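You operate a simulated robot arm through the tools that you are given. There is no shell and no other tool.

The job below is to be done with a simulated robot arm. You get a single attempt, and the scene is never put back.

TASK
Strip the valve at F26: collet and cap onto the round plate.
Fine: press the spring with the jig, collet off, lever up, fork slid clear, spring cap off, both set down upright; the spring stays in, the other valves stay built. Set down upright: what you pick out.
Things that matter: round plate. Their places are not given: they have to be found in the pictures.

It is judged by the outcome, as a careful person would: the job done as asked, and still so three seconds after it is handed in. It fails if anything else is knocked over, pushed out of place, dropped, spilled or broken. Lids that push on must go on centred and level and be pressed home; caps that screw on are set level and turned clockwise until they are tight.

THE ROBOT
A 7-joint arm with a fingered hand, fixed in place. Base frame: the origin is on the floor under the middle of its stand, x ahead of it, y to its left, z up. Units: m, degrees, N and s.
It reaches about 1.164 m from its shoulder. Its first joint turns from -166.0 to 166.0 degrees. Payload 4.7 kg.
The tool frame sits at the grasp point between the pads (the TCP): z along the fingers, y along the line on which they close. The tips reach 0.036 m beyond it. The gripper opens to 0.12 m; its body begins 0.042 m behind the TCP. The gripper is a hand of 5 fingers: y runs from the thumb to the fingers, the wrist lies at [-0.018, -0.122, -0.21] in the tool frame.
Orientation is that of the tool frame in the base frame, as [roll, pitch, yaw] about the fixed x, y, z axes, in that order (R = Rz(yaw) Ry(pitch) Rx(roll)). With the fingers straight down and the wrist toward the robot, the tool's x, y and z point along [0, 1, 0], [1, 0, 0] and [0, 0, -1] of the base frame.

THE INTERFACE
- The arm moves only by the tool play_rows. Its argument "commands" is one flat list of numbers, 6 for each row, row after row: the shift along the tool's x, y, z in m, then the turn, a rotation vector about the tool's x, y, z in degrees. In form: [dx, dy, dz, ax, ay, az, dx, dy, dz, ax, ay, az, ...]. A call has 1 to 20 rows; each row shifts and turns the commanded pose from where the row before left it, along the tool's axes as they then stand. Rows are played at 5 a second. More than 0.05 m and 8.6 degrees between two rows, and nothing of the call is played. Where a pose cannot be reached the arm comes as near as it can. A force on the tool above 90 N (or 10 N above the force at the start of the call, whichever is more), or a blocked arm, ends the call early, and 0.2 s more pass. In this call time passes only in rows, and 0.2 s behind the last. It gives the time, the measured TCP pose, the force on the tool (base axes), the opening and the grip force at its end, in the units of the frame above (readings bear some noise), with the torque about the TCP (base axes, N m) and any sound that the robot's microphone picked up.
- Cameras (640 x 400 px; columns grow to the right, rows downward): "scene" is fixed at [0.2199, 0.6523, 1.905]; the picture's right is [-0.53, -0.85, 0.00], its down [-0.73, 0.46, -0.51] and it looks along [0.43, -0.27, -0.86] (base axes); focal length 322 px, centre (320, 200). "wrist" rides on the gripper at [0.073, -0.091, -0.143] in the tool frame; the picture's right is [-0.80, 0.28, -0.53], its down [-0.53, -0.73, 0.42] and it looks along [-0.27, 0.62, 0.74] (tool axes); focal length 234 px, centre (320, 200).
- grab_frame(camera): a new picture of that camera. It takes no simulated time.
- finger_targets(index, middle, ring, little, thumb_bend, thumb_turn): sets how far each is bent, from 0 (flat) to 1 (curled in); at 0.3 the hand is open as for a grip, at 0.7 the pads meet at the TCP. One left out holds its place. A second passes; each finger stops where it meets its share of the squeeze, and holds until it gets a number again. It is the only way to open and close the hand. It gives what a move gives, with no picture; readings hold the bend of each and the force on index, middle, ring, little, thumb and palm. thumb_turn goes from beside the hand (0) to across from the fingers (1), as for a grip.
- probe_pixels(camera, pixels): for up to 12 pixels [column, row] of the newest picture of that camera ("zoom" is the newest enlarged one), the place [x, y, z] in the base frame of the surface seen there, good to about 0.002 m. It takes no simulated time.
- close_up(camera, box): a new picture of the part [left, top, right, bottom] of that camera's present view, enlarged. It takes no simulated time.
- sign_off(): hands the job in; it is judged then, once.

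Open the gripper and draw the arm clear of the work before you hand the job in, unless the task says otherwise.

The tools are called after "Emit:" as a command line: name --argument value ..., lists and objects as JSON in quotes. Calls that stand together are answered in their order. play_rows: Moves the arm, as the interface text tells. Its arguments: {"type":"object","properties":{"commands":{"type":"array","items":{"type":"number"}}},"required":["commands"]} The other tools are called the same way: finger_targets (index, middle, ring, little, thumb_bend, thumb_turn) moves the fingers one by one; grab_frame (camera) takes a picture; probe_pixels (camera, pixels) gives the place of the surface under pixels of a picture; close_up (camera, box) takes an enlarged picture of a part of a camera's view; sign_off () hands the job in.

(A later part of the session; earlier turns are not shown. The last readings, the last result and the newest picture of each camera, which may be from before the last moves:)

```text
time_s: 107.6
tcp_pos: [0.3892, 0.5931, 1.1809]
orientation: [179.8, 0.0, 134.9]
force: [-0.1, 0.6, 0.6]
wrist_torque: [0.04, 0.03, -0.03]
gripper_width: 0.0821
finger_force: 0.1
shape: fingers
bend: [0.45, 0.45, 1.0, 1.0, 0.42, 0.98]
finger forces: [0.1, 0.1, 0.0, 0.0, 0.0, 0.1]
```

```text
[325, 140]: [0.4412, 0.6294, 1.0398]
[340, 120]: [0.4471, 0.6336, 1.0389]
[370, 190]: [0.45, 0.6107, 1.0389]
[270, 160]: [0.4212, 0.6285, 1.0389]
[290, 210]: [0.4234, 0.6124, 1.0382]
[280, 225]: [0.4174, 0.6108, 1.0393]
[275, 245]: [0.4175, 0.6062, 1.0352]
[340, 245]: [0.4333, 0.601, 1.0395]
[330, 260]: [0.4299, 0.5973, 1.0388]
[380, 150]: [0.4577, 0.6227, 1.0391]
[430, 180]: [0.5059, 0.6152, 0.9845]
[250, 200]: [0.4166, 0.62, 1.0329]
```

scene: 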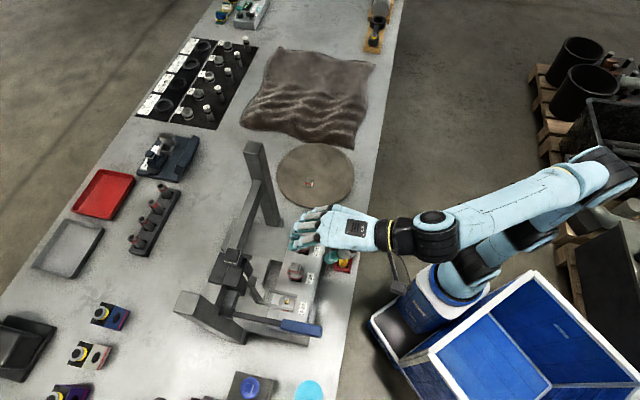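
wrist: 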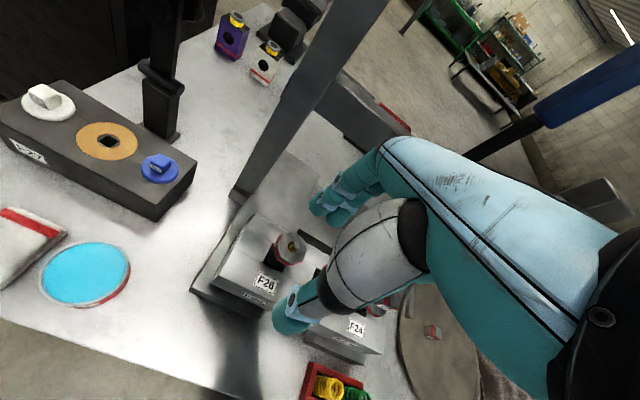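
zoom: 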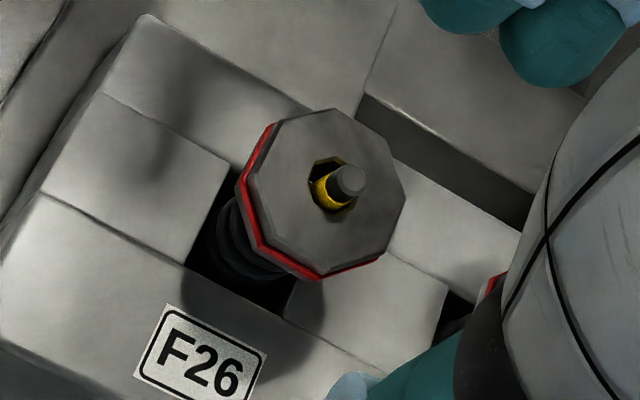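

The cap is a plate about 44 mm across flats, top z 1.039, with the spring below. I position over it (TCP r≈0.1205, n≈0.7465) at z 1.12.

Emit:
play_rows --commands '[-0.0079, 0.0173, 0.0203, 0, 0, 0, -0.0079, 0.0173, 0.0203, 0, 0, 0, -0.0079, 0.0173, 0.0203, 0, 0, 0, 0, 0, 0, 0, 0, 0]'

Emit:
close_up --camera "wrist" --box '[220, 160, 380, 320]'

Emit:
close_up --camera "scene" --box '[250, 250, 340, 330]'

```text
time_s: 108.6
tcp_pos: [0.4431, 0.6134, 1.1209]
orientation: [179.7, -0.2, 134.9]
force: [0.6, -0.5, 0.2]
wrist_torque: [0.0, 0.0, -0.01]
gripper_width: 0.0822
finger_force: 0.0
shape: fingers
bend: [0.45, 0.45, 1.0, 1.0, 0.42, 0.98]
finger forces: [0.0, 0.0, 0.0, 0.0, 0.1, 0.0]
```

```text
2.50 times, centred on (300, 240) of wrist
```

zoom: 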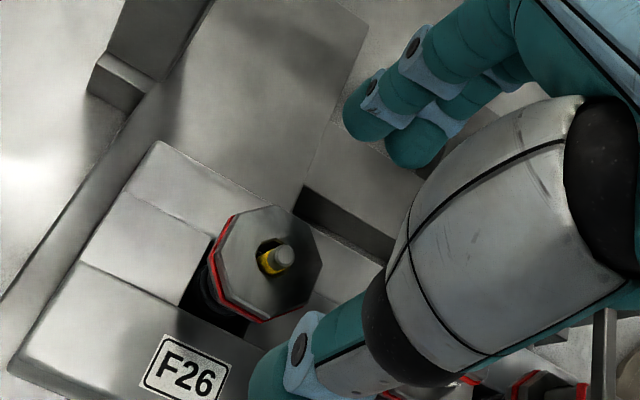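

```text
5.00 times, centred on (295, 290) of scene
```

zoom: 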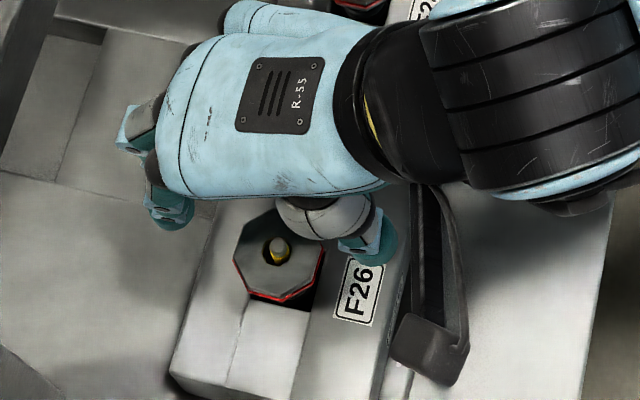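

Aligned. I descend to z 1.075 and check fingertip positions relative to the cap.

Emit:
play_rows --commands '[0, 0, 0.0153, 0, 0, 0, 0, 0, 0.0153, 0, 0, 0, 0, 0, 0.0153, 0, 0, 0, 0, 0, 0, 0, 0, 0]'

Emit:
close_up --camera "wrist" --box '[220, 160, 380, 320]'

Emit:
probe_pixels --camera "zoom" --pixels '[[365, 110], [355, 125], [400, 150], [270, 340], [265, 370], [290, 345], [300, 210], [310, 240], [280, 270], [330, 190]]'

Emit:
close_up --camera "scene" --box '[260, 260, 330, 320]'

```text
time_s: 109.6
tcp_pos: [0.4437, 0.6139, 1.0758]
orientation: [179.7, 0.1, 134.9]
force: [0.0, -0.4, 0.0]
wrist_torque: [-0.02, 0.0, -0.01]
gripper_width: 0.0821
finger_force: 0.1
shape: fingers
bend: [0.45, 0.45, 1.0, 1.0, 0.42, 0.98]
finger forces: [0.1, 0.0, 0.0, 0.1, 0.0, 0.1]
```

```text
2.50 times, centred on (300, 240) of wrist
```

zoom: 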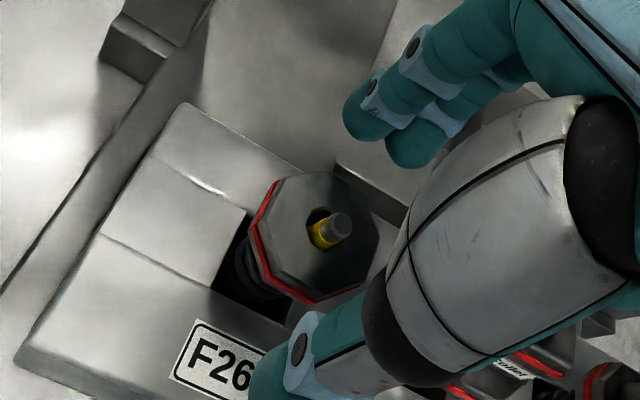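

```text
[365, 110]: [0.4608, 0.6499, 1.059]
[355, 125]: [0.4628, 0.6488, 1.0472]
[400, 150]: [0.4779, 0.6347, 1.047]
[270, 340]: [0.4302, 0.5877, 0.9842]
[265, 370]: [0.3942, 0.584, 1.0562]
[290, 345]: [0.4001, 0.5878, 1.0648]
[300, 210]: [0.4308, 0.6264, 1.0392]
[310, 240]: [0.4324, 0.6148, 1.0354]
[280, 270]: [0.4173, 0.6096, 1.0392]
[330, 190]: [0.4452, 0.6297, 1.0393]
```

```text
6.67 times, centred on (295, 290) of scene
```

zoom: 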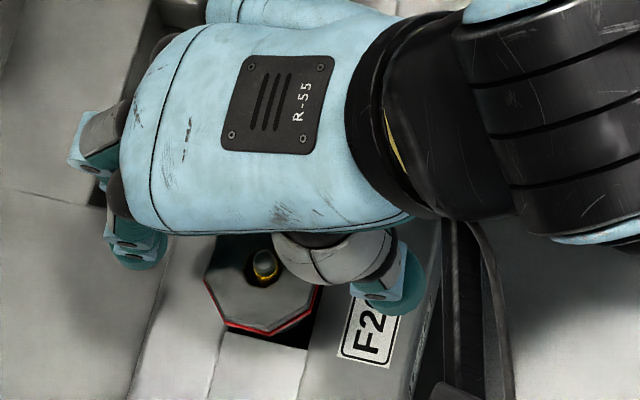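

Index (r≈0.125) and thumb (r≈0.125) oppose each other across the cap's centre. I descend to z 1.057 and close index, middle and thumb on the cap's edge.

Emit:
play_rows --commands '[0.001, 0, 0.0093, 0, 0, 0, 0.001, 0, 0.0093, 0, 0, 0, 0, 0, 0, 0, 0, 0]'

Emit:
finger_targets --index 0.52 --middle 0.5 --thumb_bend 0.51

Emit:
close_up --camera "wrist" --box '[220, 160, 380, 320]'

Emit:
close_up --camera "scene" --box '[260, 260, 330, 320]'

```text
time_s: 110.4
tcp_pos: [0.4432, 0.614, 1.0568]
orientation: [179.9, 0.1, 134.9]
force: [0.8, -0.1, 0.2]
wrist_torque: [-0.01, 0.02, 0.0]
gripper_width: 0.0824
finger_force: 0.1
shape: fingers
bend: [0.45, 0.45, 1.0, 1.0, 0.42, 0.98]
finger forces: [0.0, 0.0, 0.0, 0.0, 0.0, 0.0]
```

```text
time_s: 111.4
tcp_pos: [0.4431, 0.6145, 1.057]
orientation: [179.7, 0.0, 134.8]
force: [0.6, -0.1, -0.2]
wrist_torque: [0.01, 0.0, -0.01]
gripper_width: 0.0592
finger_force: 0.0
shape: fingers
bend: [0.52, 0.5, 1.0, 1.0, 0.51, 0.98]
finger forces: [0.1, 0.0, 0.0, 0.0, 0.0, 0.1]
```

```text
2.50 times, centred on (300, 240) of wrist
```

zoom: 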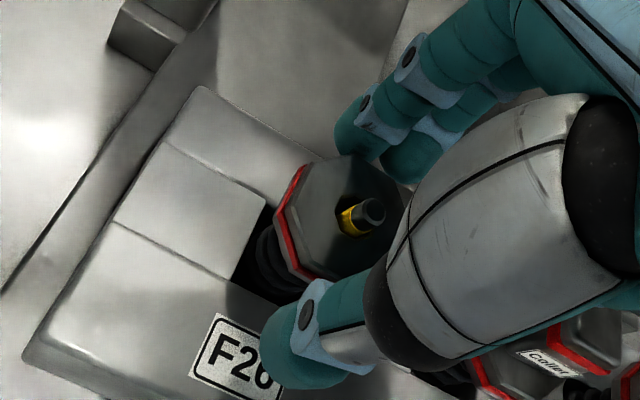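

```text
6.67 times, centred on (295, 290) of scene
```

zoom: 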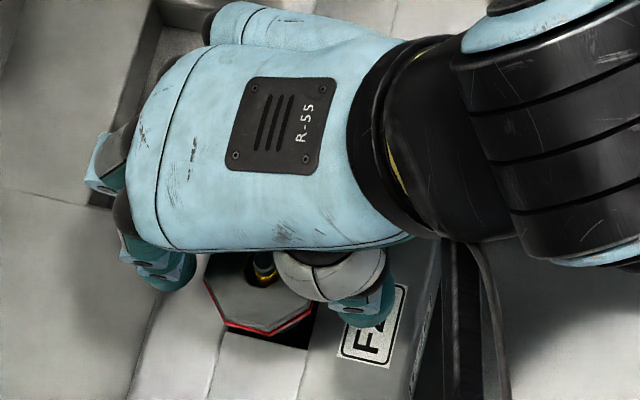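

Fingers are near the cap's edge, not touching. I verify heights of fingertip and thumb tip against the cap before the final squeeze.

Emit:
close_up --camera "wrist" --box '[260, 180, 360, 320]'

Emit:
probe_pixels --camera "zoom" --pixels '[[310, 100], [320, 115], [340, 125], [375, 130], [215, 290], [225, 320], [245, 345], [270, 260], [300, 180], [230, 220], [255, 235], [330, 135]]'

```text
2.86 times, centred on (310, 250) of wrist
```

zoom: 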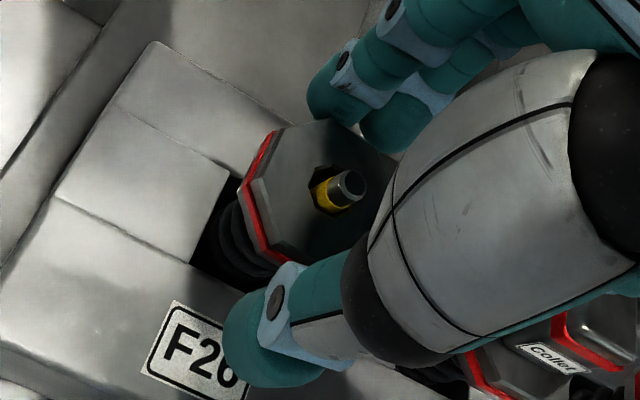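

```text
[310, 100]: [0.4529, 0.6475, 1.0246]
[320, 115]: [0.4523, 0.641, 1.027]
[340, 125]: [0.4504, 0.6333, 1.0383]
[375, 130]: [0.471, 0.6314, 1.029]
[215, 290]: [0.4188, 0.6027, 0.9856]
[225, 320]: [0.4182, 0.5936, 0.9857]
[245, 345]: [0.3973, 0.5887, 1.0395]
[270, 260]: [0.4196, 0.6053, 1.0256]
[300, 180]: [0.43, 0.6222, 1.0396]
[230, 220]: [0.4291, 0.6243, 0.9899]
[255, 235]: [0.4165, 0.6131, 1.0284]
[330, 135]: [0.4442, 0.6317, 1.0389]
```

Finger and thumb tips straddle the cap's rim (z 1.027–1.039). I close on it.

Emit:
finger_targets --index 0.65 --middle 0.65 --thumb_bend 0.68

Emit:
close_up --camera "wrist" --box '[260, 180, 360, 320]'

Emit:
close_up --camera "scene" --box '[265, 265, 325, 320]'

```text
time_s: 112.4
tcp_pos: [0.4424, 0.6141, 1.0577]
orientation: [179.8, 0.0, 134.9]
force: [0.8, -0.1, -0.3]
wrist_torque: [0.01, 0.0, -0.02]
gripper_width: 0.042
finger_force: 12.0
shape: fingers
bend: [0.58, 0.61, 1.0, 1.0, 0.58, 0.96]
finger forces: [6.7, 5.1, 0.1, 0.0, 12.0, 0.0]
```

```text
2.86 times, centred on (310, 250) of wrist
```

zoom: 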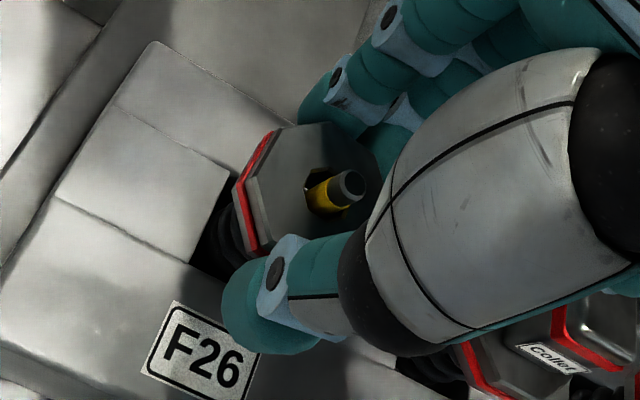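

```text
7.27 times, centred on (295, 292) of scene
```

zoom: 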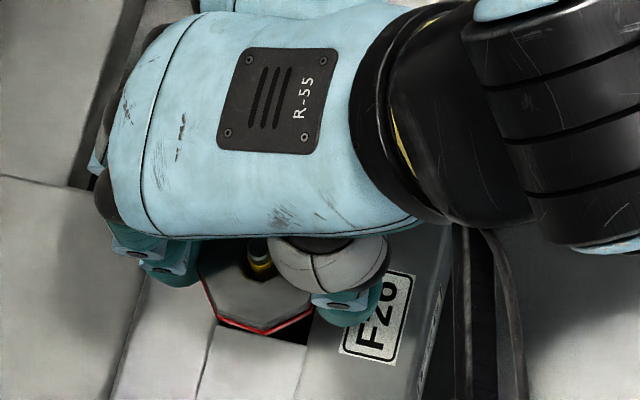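

A balanced grip (index 6.7, middle 5.1, thumb 12 N, width 0.042). I lift 1.5 cm slowly and check that the cap comes and the spring stays.

Emit:
play_rows --commands '[0, 0, -0.005, 0, 0, 0, 0, 0, -0.005, 0, 0, 0, 0, 0, -0.005, 0, 0, 0, 0, 0, 0, 0, 0, 0]'

Emit:
close_up --camera "wrist" --box '[260, 180, 360, 320]'

Emit:
probe_pixels --camera "zoom" --pixels '[[290, 160], [330, 140], [270, 190], [280, 225], [245, 235], [220, 250], [340, 185], [230, 200]]'

```text
time_s: 113.4
tcp_pos: [0.4417, 0.6143, 1.0719]
orientation: [179.8, 0.0, 134.8]
force: [0.0, -0.3, -0.3]
wrist_torque: [-0.01, 0.04, 0.0]
gripper_width: 0.0418
finger_force: 11.6
shape: fingers
bend: [0.58, 0.61, 1.0, 1.0, 0.58, 0.96]
finger forces: [6.9, 5.0, 0.0, 0.1, 11.8, 0.0]
```

```text
2.86 times, centred on (310, 250) of wrist
```

zoom: 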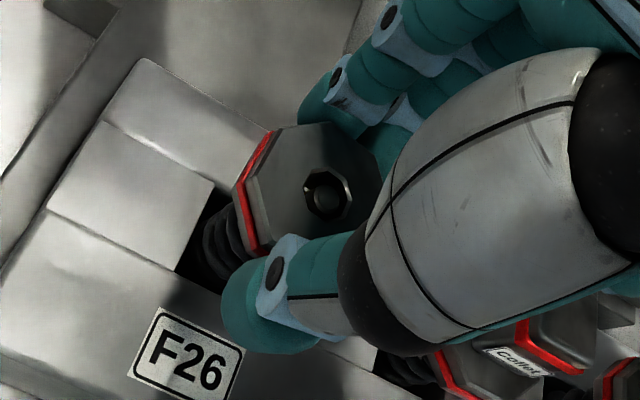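

```text
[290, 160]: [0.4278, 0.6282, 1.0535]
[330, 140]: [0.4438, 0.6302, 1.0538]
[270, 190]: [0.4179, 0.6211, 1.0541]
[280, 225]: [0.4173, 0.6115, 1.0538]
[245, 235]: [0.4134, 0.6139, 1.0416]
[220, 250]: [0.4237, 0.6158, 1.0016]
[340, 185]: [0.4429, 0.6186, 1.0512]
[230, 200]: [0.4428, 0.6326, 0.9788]
```

The cap is level at 1.054 and the stem tip has dropped out of its hole. I lift 3 cm more and look under it for the spring.

Emit:
play_rows --commands '[0, 0, -0.01, 0, 0, 0, 0, 0, -0.01, 0, 0, 0, 0, 0, -0.01, 0, 0, 0, 0, 0, 0, 0, 0, 0]'

Emit:
close_up --camera "wrist" --box '[220, 160, 380, 320]'

Emit:
close_up --camera "scene" --box '[260, 255, 330, 325]'

```text
time_s: 114.4
tcp_pos: [0.4422, 0.6147, 1.1021]
orientation: [179.8, 0.0, 134.8]
force: [0.1, 0.7, -0.5]
wrist_torque: [-0.01, -0.02, 0.03]
gripper_width: 0.0421
finger_force: 12.0
shape: fingers
bend: [0.58, 0.61, 1.0, 1.0, 0.58, 0.96]
finger forces: [6.8, 5.0, 0.0, 0.0, 11.8, 0.0]
```

```text
2.50 times, centred on (300, 240) of wrist
```

zoom: 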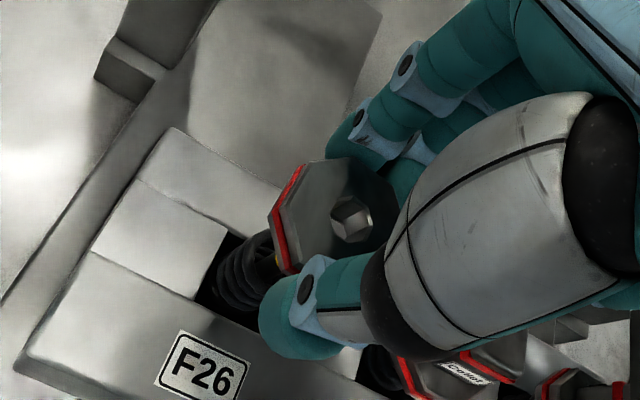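

```text
5.71 times, centred on (295, 290) of scene
```

zoom: 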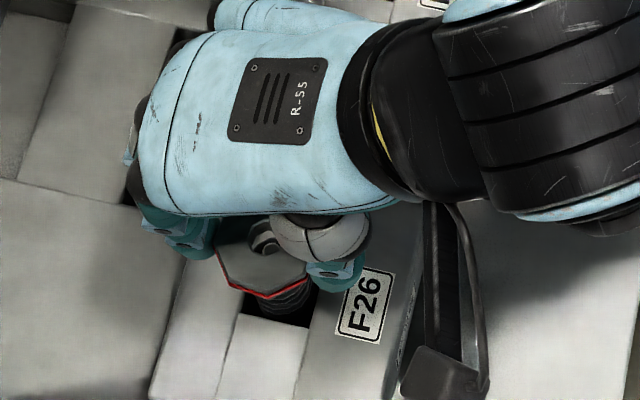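

The spring (zoom (245,275)) seems to stay in its well below the cap. I lift 4 cm more and look again.

Emit:
play_rows --commands '[0, 0, -0.0133, 0, 0, 0, 0, 0, -0.0133, 0, 0, 0, 0, 0, -0.0133, 0, 0, 0, 0, 0, 0, 0, 0, 0]'

Emit:
close_up --camera "wrist" --box '[220, 160, 380, 320]'

Emit:
close_up --camera "scene" --box '[260, 255, 330, 325]'

```text
time_s: 115.4
tcp_pos: [0.4412, 0.6133, 1.141]
orientation: [179.7, 0.0, 134.9]
force: [-0.8, 0.8, -0.9]
wrist_torque: [0.02, -0.01, 0.03]
gripper_width: 0.0418
finger_force: 12.0
shape: fingers
bend: [0.58, 0.61, 1.0, 1.0, 0.58, 0.96]
finger forces: [6.9, 5.0, 0.0, 0.0, 11.9, 0.0]
```

```text
2.50 times, centred on (300, 240) of wrist
```

zoom: 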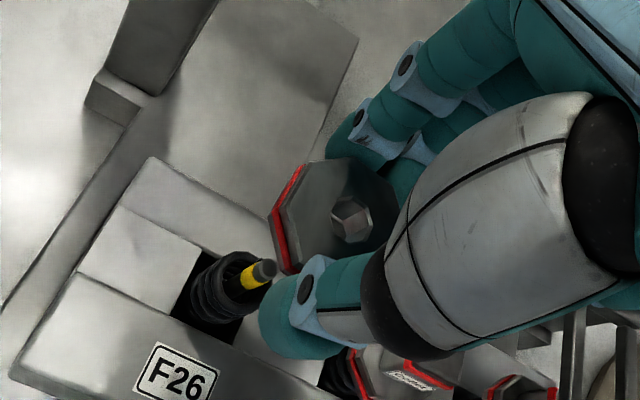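

```text
5.71 times, centred on (295, 290) of scene
```

zoom: 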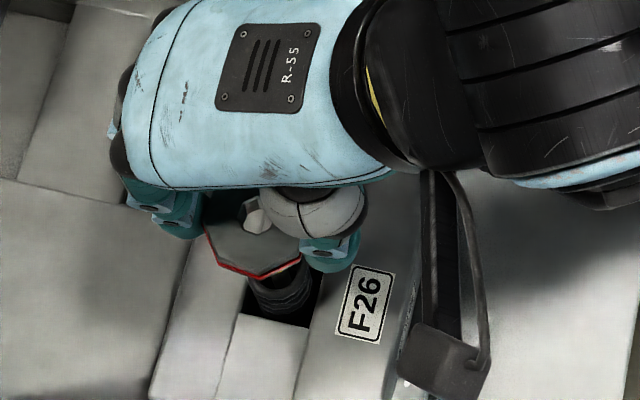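

The cap is in hand, level, and the spring with the stem stays in F26. I back away from the block and travel right toward the plate at low height, checking on the way.

Emit:
play_rows --commands '[0, -0.032, -0.007, 0, 0, 0, 0, -0.032, -0.007, 0, 0, 0, 0, -0.032, -0.007, 0, 0, 0, -0.035, 0, 0, 0, 0, 0, -0.035, 0, 0, 0, 0, 0, -0.035, 0, 0, 0, 0, 0, -0.035, 0, 0, 0, 0, 0, 0, 0, 0, 0, 0, 0]'

Emit:
grab_frame --camera "scene"

```text
time_s: 117.2
tcp_pos: [0.4727, 0.4462, 1.1621]
orientation: [179.6, 0.1, 134.8]
force: [-0.6, -0.4, -1.5]
wrist_torque: [-0.01, 0.01, 0.0]
gripper_width: 0.0417
finger_force: 12.2
shape: fingers
bend: [0.58, 0.61, 1.0, 1.0, 0.58, 0.96]
finger forces: [6.9, 4.9, 0.0, 0.0, 11.8, 0.0]
```

```text
taken
```

scene: 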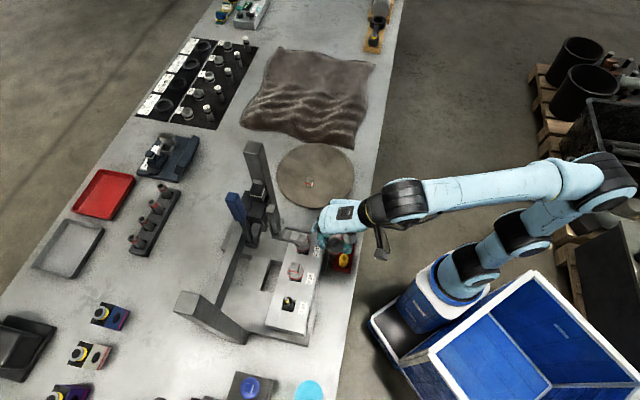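

Reachable so far. I continue right and then forward over the plate.

Emit:
play_rows --commands '[-0.037, 0, 0, 0, 0, 0, -0.037, 0, 0, 0, 0, 0, -0.037, 0, 0, 0, 0, 0, -0.037, 0, 0, 0, 0, 0, -0.037, 0, 0, 0, 0, 0, -0.037, 0, 0, 0, 0, 0, -0.037, 0, 0, 0, 0, 0, -0.0317, 0.0216, 0, 0, 0, 0, -0.0317, 0.0216, 0, 0, 0, 0, -0.0317, 0.0216, 0, 0, 0, 0, -0.0317, 0.0216, 0, 0, 0, 0, -0.0317, 0.0216, 0, 0, 0, 0, 0, 0, 0, 0, 0, 0]'

Emit:
close_up --camera "scene" --box '[250, 100, 410, 230]'

Emit:
close_up --camera "wrist" --box '[180, 150, 420, 400]'

```text
time_s: 120.0
tcp_pos: [0.4779, 0.4411, 1.1569]
orientation: [179.5, 0.4, 134.7]
force: [-0.5, 0.2, -1.8]
wrist_torque: [0.0, -0.03, 0.05]
gripper_width: 0.0421
finger_force: 12.1
shape: fingers
bend: [0.58, 0.61, 1.0, 1.0, 0.58, 0.96]
finger forces: [6.9, 4.9, 0.0, 0.0, 11.7, 0.0]
out of reach, approached as far as the arm can: row 1, 2, 3, 4, 5, 6, 7, 8, 9, 10, 11, 12
```

```text
3.08 times, centred on (330, 165) of scene
```

zoom: 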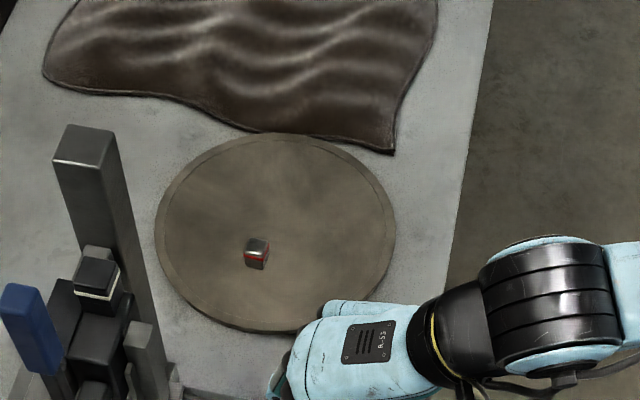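

```text
1.60 times, centred on (300, 275) of wrist
```

zoom: 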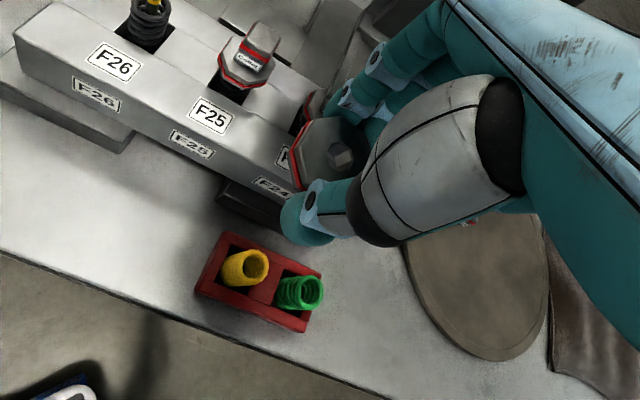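

The arm can't translate that way with the hand at fixed yaw, so I swing it about the base axis instead (hand stays radial, cap stays level): 7 steps of 3.9° to face the plate.

Emit:
play_rows --commands '[-0.0442, -0.0031, 0, 0, 0, 3.9, -0.0442, -0.0031, 0, 0, 0, 3.9, -0.0442, -0.0031, 0, 0, 0, 3.9, -0.0442, -0.0031, 0, 0, 0, 3.9, -0.0442, -0.0031, 0, 0, 0, 3.9, -0.0442, -0.0031, 0, 0, 0, 3.9, -0.0442, -0.0031, 0, 0, 0, 3.9, 0, 0, 0, 0, 0, 0]'

Emit:
grab_frame --camera "scene"

Emit:
grab_frame --camera "wrist"

```text
time_s: 121.8
tcp_pos: [0.624, 0.2135, 0.9798]
orientation: [179.7, 0.1, 107.6]
force: [-0.9, 0.4, -0.9]
wrist_torque: [0.01, -0.02, 0.01]
gripper_width: 0.0422
finger_force: 11.7
shape: fingers
bend: [0.58, 0.61, 1.0, 1.0, 0.58, 0.96]
finger forces: [6.7, 4.8, 0.0, 0.1, 11.7, 0.0]
out of reach, approached as far as the arm can: row 1, 2, 3, 4, 5, 6, 7
```

```text
taken
```

scene: 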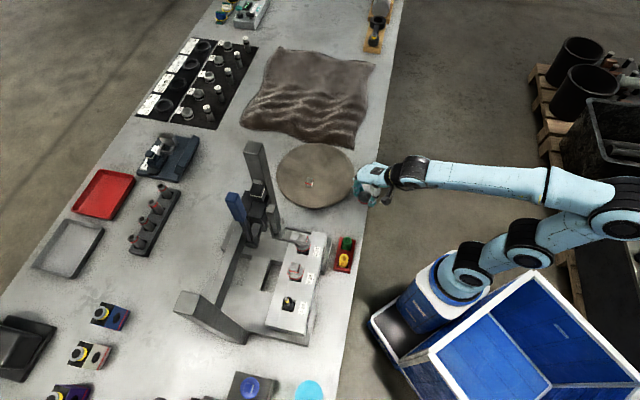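

```text
taken
```

wrist: 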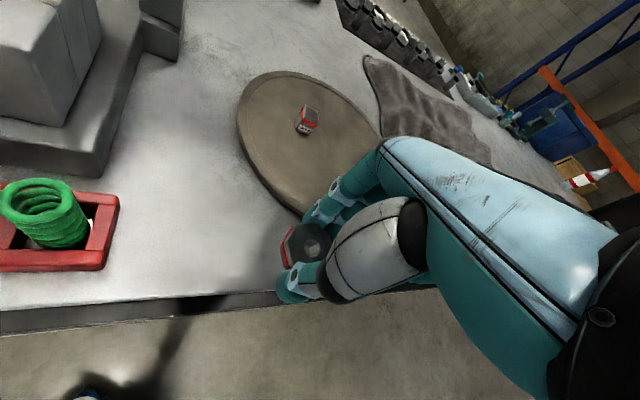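

The arm sagged to z 0.98 while following (limit of this pose) but touched nothing, and the cap is still held. I move outward toward the right part of the plate while rising, keeping away from the collet.

Emit:
play_rows --commands '[-0.012, 0.0, -0.01, 0, 0, 0, -0.012, 0.03, -0.012, 0, 0, 0, 0, 0, 0, 0, 0, 0]'

Emit:
close_up --camera "scene" --box '[270, 120, 410, 230]'

```text
time_s: 122.6
tcp_pos: [0.6247, 0.2116, 0.9794]
orientation: [179.6, 0.1, 107.5]
force: [-0.8, 0.8, 0.1]
wrist_torque: [-0.03, 0.01, -0.04]
gripper_width: 0.0418
finger_force: 11.7
shape: fingers
bend: [0.58, 0.61, 1.0, 1.0, 0.58, 0.96]
finger forces: [6.7, 4.8, 0.0, 0.0, 11.6, 0.0]
out of reach, approached as far as the arm can: row 1, 2
```

```text
3.64 times, centred on (340, 175) of scene
```

zoom: 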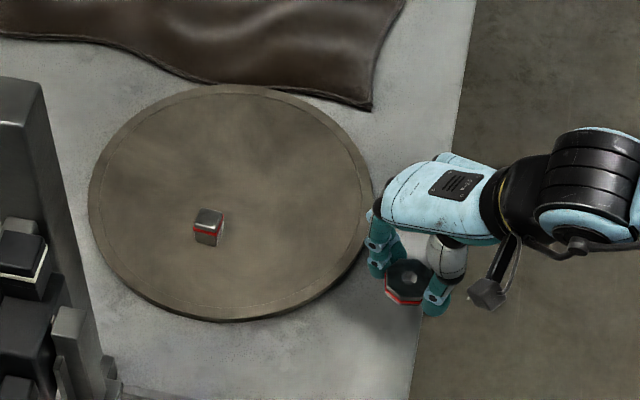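

The wrist limit binds with the hand exactly vertical; a forward tilt frees it (as with the collet). I tilt 20° forward, then rise and move outward.

Emit:
play_rows --commands '[0, 0, 0, -6.67, 0, 0, 0, 0, 0, -6.67, 0, 0, 0, 0, 0, -6.67, 0, 0, 0, 0.0103, -0.0282, 0, 0, 0, 0, 0.0103, -0.0282, 0, 0, 0, 0, 0, 0, 0, 0, 0]'

Emit:
close_up --camera "scene" --box '[270, 120, 410, 230]'

```text
time_s: 124.0
tcp_pos: [0.6248, 0.2116, 1.0406]
orientation: [159.8, -0.1, 107.7]
force: [0.8, -0.2, -0.4]
wrist_torque: [0.0, -0.02, 0.01]
gripper_width: 0.0417
finger_force: 11.6
shape: fingers
bend: [0.58, 0.61, 1.0, 1.0, 0.58, 0.96]
finger forces: [6.4, 4.7, 0.1, 0.0, 11.4, 0.0]
```

```text
3.64 times, centred on (340, 175) of scene
```

zoom: 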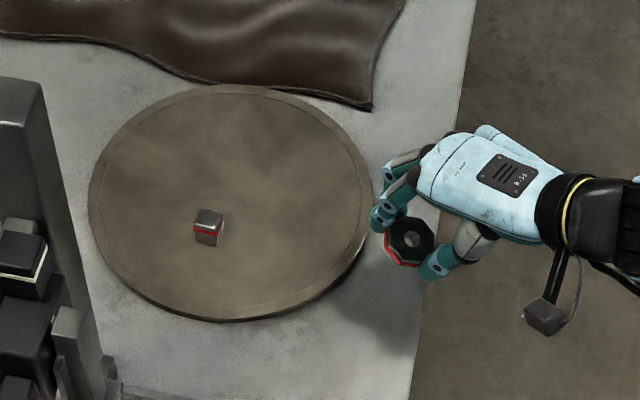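

Now it moves. I carry the cap outward to above (0.84,0.23) on the plate at z 1.04.

Emit:
play_rows --commands '[-0.0089, 0.033, 0.012, 0, 0, 0, -0.0089, 0.033, 0.012, 0, 0, 0, -0.0089, 0.033, 0.012, 0, 0, 0, -0.0089, 0.033, 0.012, 0, 0, 0, -0.0089, 0.033, 0.012, 0, 0, 0, -0.0089, 0.033, 0.012, 0, 0, 0, 0, 0, 0, 0, 0, 0]'

Emit:
close_up --camera "scene" --box '[270, 100, 410, 220]'

Emit:
grab_frame --camera "wrist"

```text
time_s: 125.6
tcp_pos: [0.8405, 0.2243, 1.0317]
orientation: [159.7, 0.1, 107.4]
force: [-0.3, -0.1, -1.4]
wrist_torque: [-0.01, 0.0, -0.01]
gripper_width: 0.0417
finger_force: 11.4
shape: fingers
bend: [0.58, 0.61, 1.0, 1.0, 0.58, 0.96]
finger forces: [6.5, 4.8, 0.0, 0.0, 11.5, 0.0]
out of reach, approached as far as the arm can: row 6
```

```text
3.33 times, centred on (340, 160) of scene
```

zoom: 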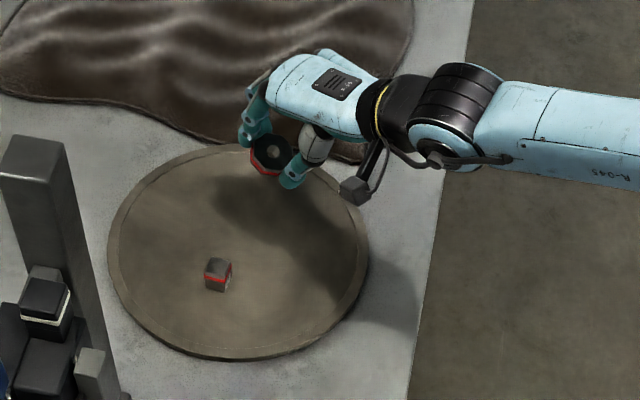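

```text
taken
```

wrist: 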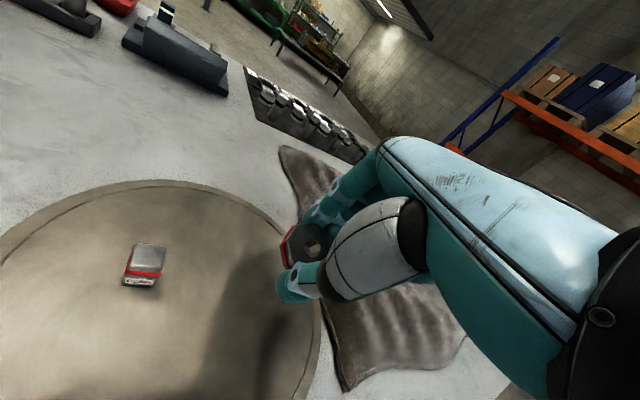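

Slightly beyond the limit at this height, so I lower to z 0.96 and then level the hand back to vertical.

Emit:
play_rows --commands '[0, -0.012, 0.0329, 0, 0, 0, 0, -0.012, 0.0329, 0, 0, 0, 0, 0, 0, 0, 0, 0]'

Emit:
play_rows --commands '[0, 0, 0, 6.67, 0, 0, 0, 0, 0, 6.67, 0, 0, 0, 0, 0, 6.67, 0, 0, 0, 0, 0, 0, 0, 0]'

Emit:
close_up --camera "scene" --box '[290, 110, 370, 200]'

Emit:
close_up --camera "wrist" --box '[220, 160, 380, 320]'

```text
time_s: 126.4
tcp_pos: [0.8409, 0.2256, 0.9616]
orientation: [160.0, -0.2, 107.7]
force: [0.0, 0.3, -1.2]
wrist_torque: [0.02, 0.04, 0.0]
gripper_width: 0.0419
finger_force: 11.9
shape: fingers
bend: [0.58, 0.61, 1.0, 1.0, 0.59, 0.96]
finger forces: [6.5, 4.9, 0.1, 0.0, 11.7, 0.0]
```

```text
time_s: 127.4
tcp_pos: [0.8408, 0.2229, 0.9521]
orientation: [169.3, 0.7, 106.5]
force: [-0.3, -0.3, 0.1]
wrist_torque: [0.03, -0.03, 0.03]
gripper_width: 0.0416
finger_force: 11.0
shape: fingers
bend: [0.58, 0.61, 1.0, 1.0, 0.59, 0.96]
finger forces: [6.3, 4.9, 0.1, 0.1, 11.3, 0.1]
out of reach, approached as far as the arm can: row 1, 2, 3
```

```text
4.44 times, centred on (330, 155) of scene
```

zoom: 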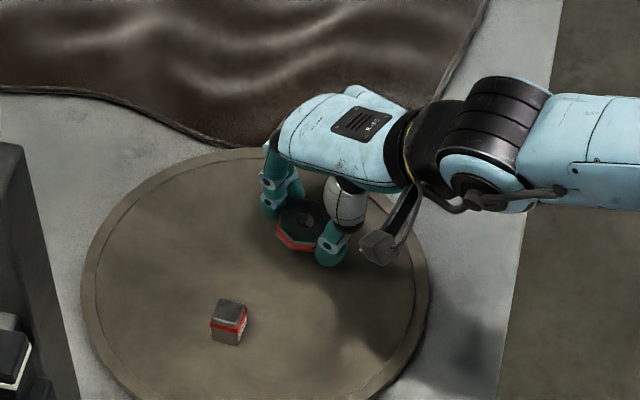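

```text
2.50 times, centred on (300, 240) of wrist
```

zoom: 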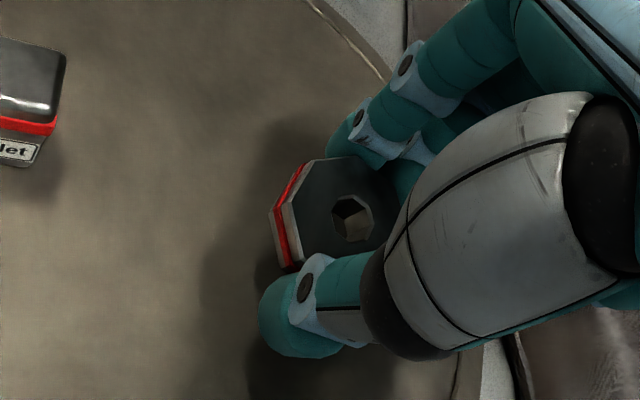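

The hand only reaches 10° from vertical here at this yaw. Earlier at yaw 135 it could be vertical over the plate, so I tilt back to 20°, yaw to 135 about the vertical, and then level again.

Emit:
play_rows --commands '[0, 0.0034, -0.0094, -4.6, 0, 0, 0, 0.0034, -0.0094, -4.7, 0, 0, 0, 0, 0, 0, 2.4, -6.6, 0, 0, 0, 0, 2.4, -6.6, 0, 0, 0, 0, 2.4, -6.6, 0, 0, 0, 0, 2.4, -6.6, 0, 0, 0, 0, 0, 0]'

Emit:
close_up --camera "scene" --box '[280, 100, 380, 200]'

```text
time_s: 129.0
tcp_pos: [0.8432, 0.2243, 0.9724]
orientation: [160.3, 0.5, 134.8]
force: [0.3, -0.8, -0.7]
wrist_torque: [0.01, 0.01, -0.04]
gripper_width: 0.0412
finger_force: 10.5
shape: fingers
bend: [0.58, 0.61, 1.0, 1.0, 0.59, 0.96]
finger forces: [5.9, 4.5, 0.0, 0.0, 10.7, 0.0]
```

```text
4.00 times, centred on (330, 150) of scene
```

zoom: 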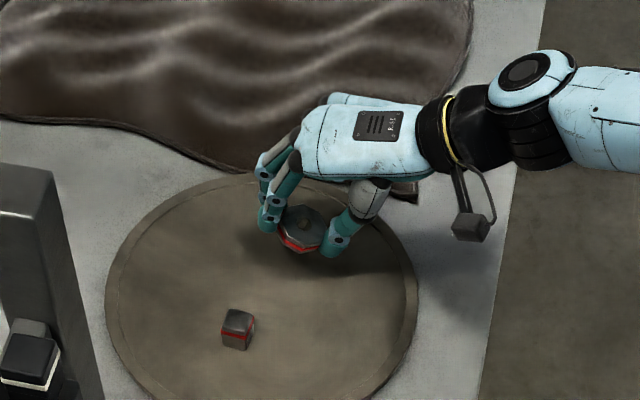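

Yaw is 135 now. I level the hand (tilt back by 20°).

Emit:
play_rows --commands '[0, 0, 0, 6.5, 0, 0, 0, 0, 0, 6.5, 0, 0, 0, 0, 0, 6.5, 0, 0, 0, 0, 0, 0, 0, 0]'

Emit:
close_up --camera "scene" --box '[300, 130, 350, 180]'

Emit:
probe_pixels --camera "zoom" --pixels '[[200, 240], [160, 280], [220, 290], [190, 220], [240, 260], [170, 250], [180, 310], [150, 300]]'

```text
time_s: 130.0
tcp_pos: [0.8415, 0.2238, 0.9736]
orientation: [179.9, 0.6, 134.8]
force: [-0.5, -0.4, -0.6]
wrist_torque: [0.0, 0.01, -0.01]
gripper_width: 0.0411
finger_force: 10.8
shape: fingers
bend: [0.58, 0.61, 1.0, 1.0, 0.59, 0.96]
finger forces: [6.0, 4.6, 0.0, 0.0, 10.7, 0.0]
```

```text
8.00 times, centred on (325, 155) of scene
```

zoom: 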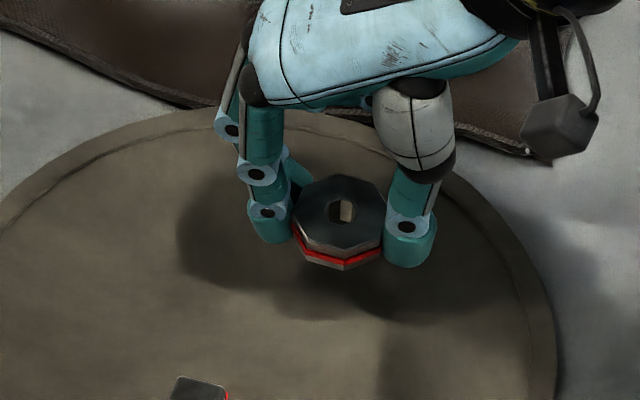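

```text
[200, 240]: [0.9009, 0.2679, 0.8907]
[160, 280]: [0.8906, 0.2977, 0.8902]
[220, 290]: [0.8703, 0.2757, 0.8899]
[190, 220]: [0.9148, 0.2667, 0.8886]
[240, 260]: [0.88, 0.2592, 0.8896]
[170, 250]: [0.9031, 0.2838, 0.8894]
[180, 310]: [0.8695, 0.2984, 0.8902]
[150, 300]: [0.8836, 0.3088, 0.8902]
```

The hand is vertical over the plate. I probe the cap's top for level and its bottom height, plus thumb and finger tips.

Emit:
probe_pixels --camera "zoom" --pixels '[[312, 205], [370, 200], [340, 240], [315, 228], [372, 228], [340, 188], [340, 268], [310, 258], [270, 240], [405, 264], [340, 215], [378, 250]]'

```text
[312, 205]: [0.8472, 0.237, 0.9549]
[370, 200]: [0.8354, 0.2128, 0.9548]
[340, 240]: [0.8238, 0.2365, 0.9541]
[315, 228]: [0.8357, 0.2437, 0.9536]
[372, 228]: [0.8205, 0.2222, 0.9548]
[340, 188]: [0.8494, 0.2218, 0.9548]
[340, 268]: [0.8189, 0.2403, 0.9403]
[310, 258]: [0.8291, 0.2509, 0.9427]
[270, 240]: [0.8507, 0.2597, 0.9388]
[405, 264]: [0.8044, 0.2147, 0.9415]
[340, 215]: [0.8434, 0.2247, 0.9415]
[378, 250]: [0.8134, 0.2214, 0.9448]
```

The cap is level (top 0.9545, bottom about 0.940) with tips only about 4 mm below its bottom. I lower 4.2 cm, then in 1.5 mm steps.

Emit:
play_rows --commands '[0, 0, 0.014, 0, 0, 0, 0, 0, 0.014, 0, 0, 0, 0, 0, 0.012, 0, 0, 0, 0, 0, 0, 0, 0, 0]'

Emit:
play_rows --commands '[0, 0, 0.002, 0, 0, 0, 0, 0, 0, 0, 0, 0]'

Emit:
close_up --camera "scene" --box '[300, 140, 350, 190]'

```text
time_s: 131.0
tcp_pos: [0.8426, 0.2241, 0.9319]
orientation: [179.8, 0.6, 134.7]
force: [-0.8, 0.8, -0.8]
wrist_torque: [0.02, 0.0, -0.02]
gripper_width: 0.0413
finger_force: 10.9
shape: fingers
bend: [0.58, 0.61, 1.0, 1.0, 0.59, 0.96]
finger forces: [5.9, 5.6, 0.0, 0.0, 10.9, 0.1]
```

```text
time_s: 131.6
tcp_pos: [0.8432, 0.2237, 0.9302]
orientation: [179.7, 0.6, 134.7]
force: [0.8, 0.9, 6.6]
wrist_torque: [0.12, -0.21, -0.01]
gripper_width: 0.0413
finger_force: 15.0
shape: fingers
bend: [0.58, 0.61, 1.0, 1.0, 0.59, 0.96]
finger forces: [5.9, 13.0, 0.1, 0.1, 11.2, 0.0]
```

```text
8.00 times, centred on (325, 165) of scene
```

zoom: 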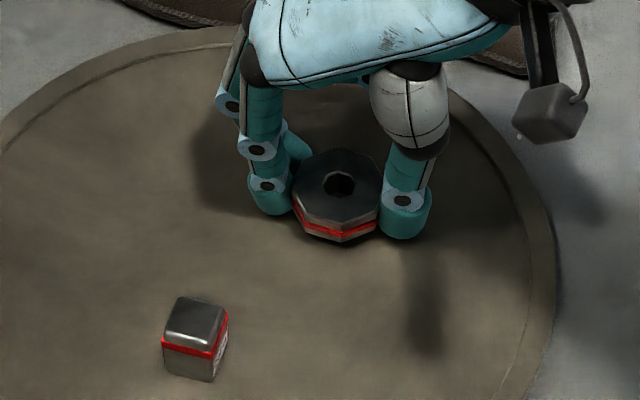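

The middle fingertip touches the plate; the cap's bottom is about 5–6 mm above it. I lift 1 mm and ease the squeeze so the cap slides down between the pads.

Emit:
play_rows --commands '[0, 0, -0.0012, 0, 0, 0, 0, 0, 0, 0, 0, 0]'

Emit:
finger_targets --index 0.575 --middle 0.6 --thumb_bend 0.58

Emit:
close_up --camera "scene" --box '[310, 145, 340, 175]'

Emit:
probe_pixels --camera "zoom" --pixels '[[280, 230], [380, 235], [330, 300], [330, 210], [330, 345], [270, 325], [390, 330]]'

```text
time_s: 132.2
tcp_pos: [0.8428, 0.2254, 0.9322]
orientation: [179.8, 0.5, 134.7]
force: [1.2, 1.8, 3.6]
wrist_torque: [0.06, -0.09, -0.02]
gripper_width: 0.0414
finger_force: 13.0
shape: fingers
bend: [0.58, 0.61, 1.0, 1.0, 0.59, 0.96]
finger forces: [6.2, 8.6, 0.1, 0.0, 10.8, 0.0]
```

```text
time_s: 133.2
tcp_pos: [0.8429, 0.2235, 0.9309]
orientation: [179.8, 0.6, 134.7]
force: [-0.3, 0.4, -0.2]
wrist_torque: [-0.01, 0.02, -0.02]
gripper_width: 0.0452
finger_force: 1.7
shape: fingers
bend: [0.57, 0.59, 1.0, 1.0, 0.55, 0.97]
finger forces: [0.2, 2.1, 0.1, 0.1, 1.7, 0.0]
```

```text
13.33 times, centred on (325, 160) of scene
```

zoom: 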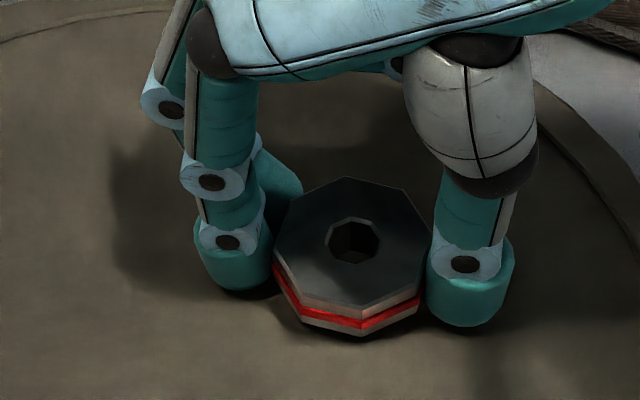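

```text
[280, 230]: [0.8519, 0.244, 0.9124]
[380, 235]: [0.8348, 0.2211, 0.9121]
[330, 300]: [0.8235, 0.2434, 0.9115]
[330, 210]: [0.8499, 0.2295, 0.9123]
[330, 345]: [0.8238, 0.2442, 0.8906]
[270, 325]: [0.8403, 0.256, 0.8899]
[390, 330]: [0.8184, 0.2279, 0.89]
```

The cap is barely held now (about 2 N), still level at 0.912. I ease a little more.

Emit:
finger_targets --index 0.56 --middle 0.58 --thumb_bend 0.54

Emit:
close_up --camera "scene" --box '[310, 145, 340, 175]'

Emit:
probe_pixels --camera "zoom" --pixels '[[280, 240], [380, 245], [340, 300], [340, 210], [300, 270], [400, 280]]'

```text
time_s: 134.2
tcp_pos: [0.8427, 0.2239, 0.9313]
orientation: [179.9, 0.6, 134.7]
force: [-0.3, -0.3, -0.1]
wrist_torque: [0.01, 0.01, 0.03]
gripper_width: 0.0477
finger_force: 0.1
shape: fingers
bend: [0.56, 0.57, 1.0, 1.0, 0.54, 0.97]
finger forces: [0.0, 0.3, 0.1, 0.1, 0.2, 0.0]
```

```text
13.33 times, centred on (325, 160) of scene
```

zoom: 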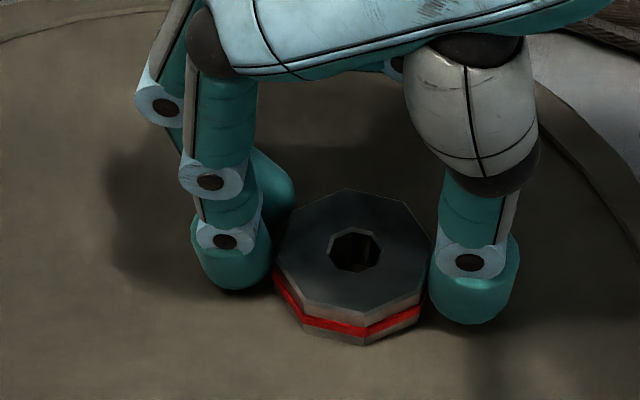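

```text
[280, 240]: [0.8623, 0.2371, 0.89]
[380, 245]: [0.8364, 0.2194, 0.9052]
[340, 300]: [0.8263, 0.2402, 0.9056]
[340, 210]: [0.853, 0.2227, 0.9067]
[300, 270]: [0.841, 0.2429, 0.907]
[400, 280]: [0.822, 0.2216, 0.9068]
```

The cap now rests level on the plate (top 0.906). I open the thumb first, then lift a bit and open the fingers.

Emit:
finger_targets --thumb_bend 0.44

Emit:
play_rows --commands '[0, 0.002, -0.002, 0, 0, 0, 0, 0.002, -0.002, 0, 0, 0, 0, 0, 0, 0, 0, 0]'

Emit:
close_up --camera "scene" --box '[310, 145, 340, 175]'

```text
time_s: 135.2
tcp_pos: [0.8423, 0.2235, 0.9318]
orientation: [179.8, 0.6, 134.6]
force: [0.6, 0.4, 1.0]
wrist_torque: [0.0, -0.02, 0.01]
gripper_width: 0.0625
finger_force: 0.2
shape: fingers
bend: [0.56, 0.57, 1.0, 1.0, 0.44, 0.97]
finger forces: [0.1, 0.3, 0.1, 0.1, 0.1, 0.0]
```

```text
time_s: 136.0
tcp_pos: [0.8457, 0.2269, 0.934]
orientation: [179.8, 0.6, 134.7]
force: [-0.5, -1.0, 0.3]
wrist_torque: [0.02, 0.02, -0.02]
gripper_width: 0.0624
finger_force: 0.1
shape: fingers
bend: [0.56, 0.57, 1.0, 1.0, 0.44, 0.97]
finger forces: [0.1, 0.0, 0.0, 0.0, 0.0, 0.0]
```

```text
13.33 times, centred on (325, 160) of scene
```

zoom: 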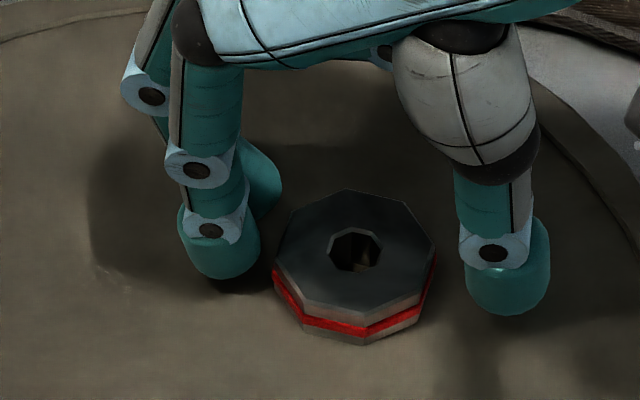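

The cap stands free with clear gaps. I rise 4.5 cm straight up, then tilt 20° and rise further.

Emit:
play_rows --commands '[0, 0, -0.015, 0, 0, 0, 0, 0, -0.015, 0, 0, 0, 0, 0, -0.015, 0, 0, 0, 0, 0, 0, -6.67, 0, 0, 0, 0, 0, -6.67, 0, 0, 0, 0, 0, -6.67, 0, 0, 0, 0.012, -0.0329, 0, 0, 0, 0, 0.012, -0.0329, 0, 0, 0, 0, 0.012, -0.0329, 0, 0, 0, 0, 0, 0, 0, 0, 0]'

Emit:
close_up --camera "scene" --box '[270, 110, 380, 220]'

```text
time_s: 138.2
tcp_pos: [0.8446, 0.2273, 1.0853]
orientation: [159.9, 0.6, 134.6]
force: [-0.7, 0.3, -0.4]
wrist_torque: [0.0, 0.03, -0.02]
gripper_width: 0.0627
finger_force: 0.1
shape: fingers
bend: [0.56, 0.57, 1.0, 1.0, 0.44, 0.97]
finger forces: [0.1, 0.1, 0.1, 0.0, 0.0, 0.0]
```

```text
3.64 times, centred on (325, 165) of scene
```

zoom: 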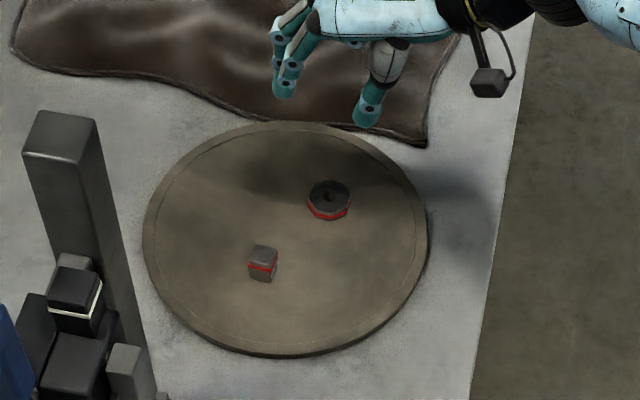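

Both parts stand upright on the plate. I withdraw the arm up and toward the robot and open the hand.

Emit:
play_rows --commands '[0, -0.0256, -0.0271, 0, 0, 0, 0, -0.0256, -0.0271, 0, 0, 0, 0, -0.0256, -0.0271, 0, 0, 0, 0, -0.0256, -0.0271, 0, 0, 0, 0, -0.0256, -0.0271, 0, 0, 0, 0, -0.0256, -0.0271, 0, 0, 0, 0, 0, 0, 0, 0, 0]'

Emit:
finger_targets --index 0.3 --middle 0.3 --ring 0.3 --little 0.3 --thumb_bend 0.3

Emit:
grab_frame --camera "scene"

Emit:
close_up --camera "scene" --box '[200, 140, 370, 340]'

Emit:
grab_frame --camera "wrist"

```text
time_s: 139.8
tcp_pos: [0.7015, 0.0875, 1.1834]
orientation: [159.8, 0.6, 134.7]
force: [-0.3, 0.0, 1.4]
wrist_torque: [0.05, -0.02, 0.02]
gripper_width: 0.0626
finger_force: 0.0
shape: fingers
bend: [0.56, 0.57, 1.0, 1.0, 0.44, 0.97]
finger forces: [0.0, 0.0, 0.1, 0.0, 0.0, 0.1]
```

```text
time_s: 140.8
tcp_pos: [0.7015, 0.088, 1.1836]
orientation: [159.8, 0.6, 134.7]
force: [-0.4, 0.1, 0.0]
wrist_torque: [0.01, -0.01, 0.0]
gripper_width: 0.1216
finger_force: 0.1
shape: fingers
bend: [0.3, 0.3, 0.3, 0.3, 0.3, 0.97]
finger forces: [0.0, 0.0, 0.1, 0.0, 0.1, 0.1]
```

```text
taken
```

scene: 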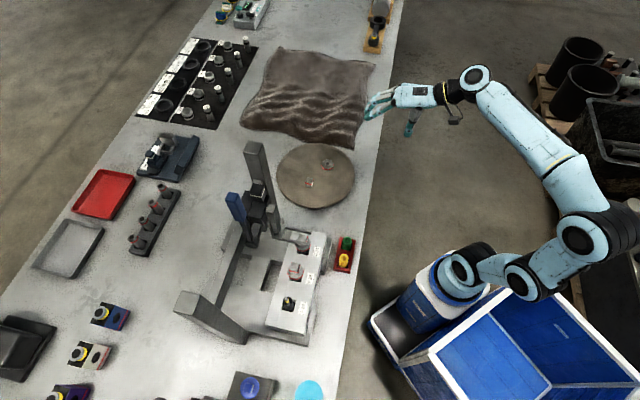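

```text
2.00 times, centred on (285, 240) of scene
```

zoom: 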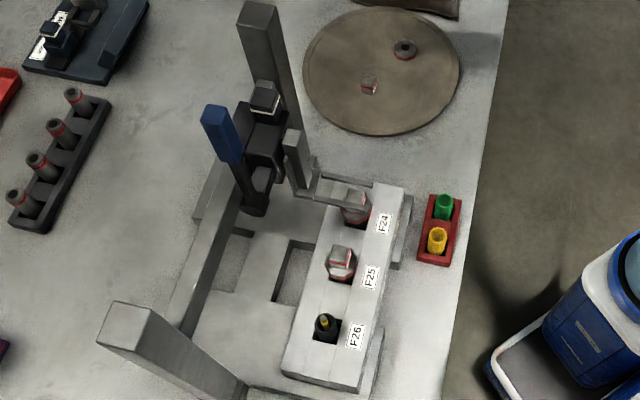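

```text
taken
```

wrist: 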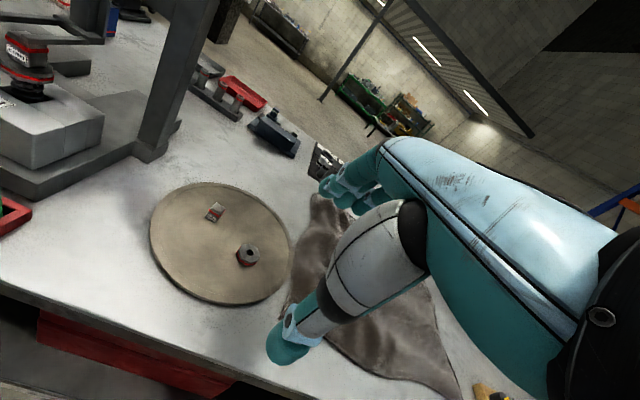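

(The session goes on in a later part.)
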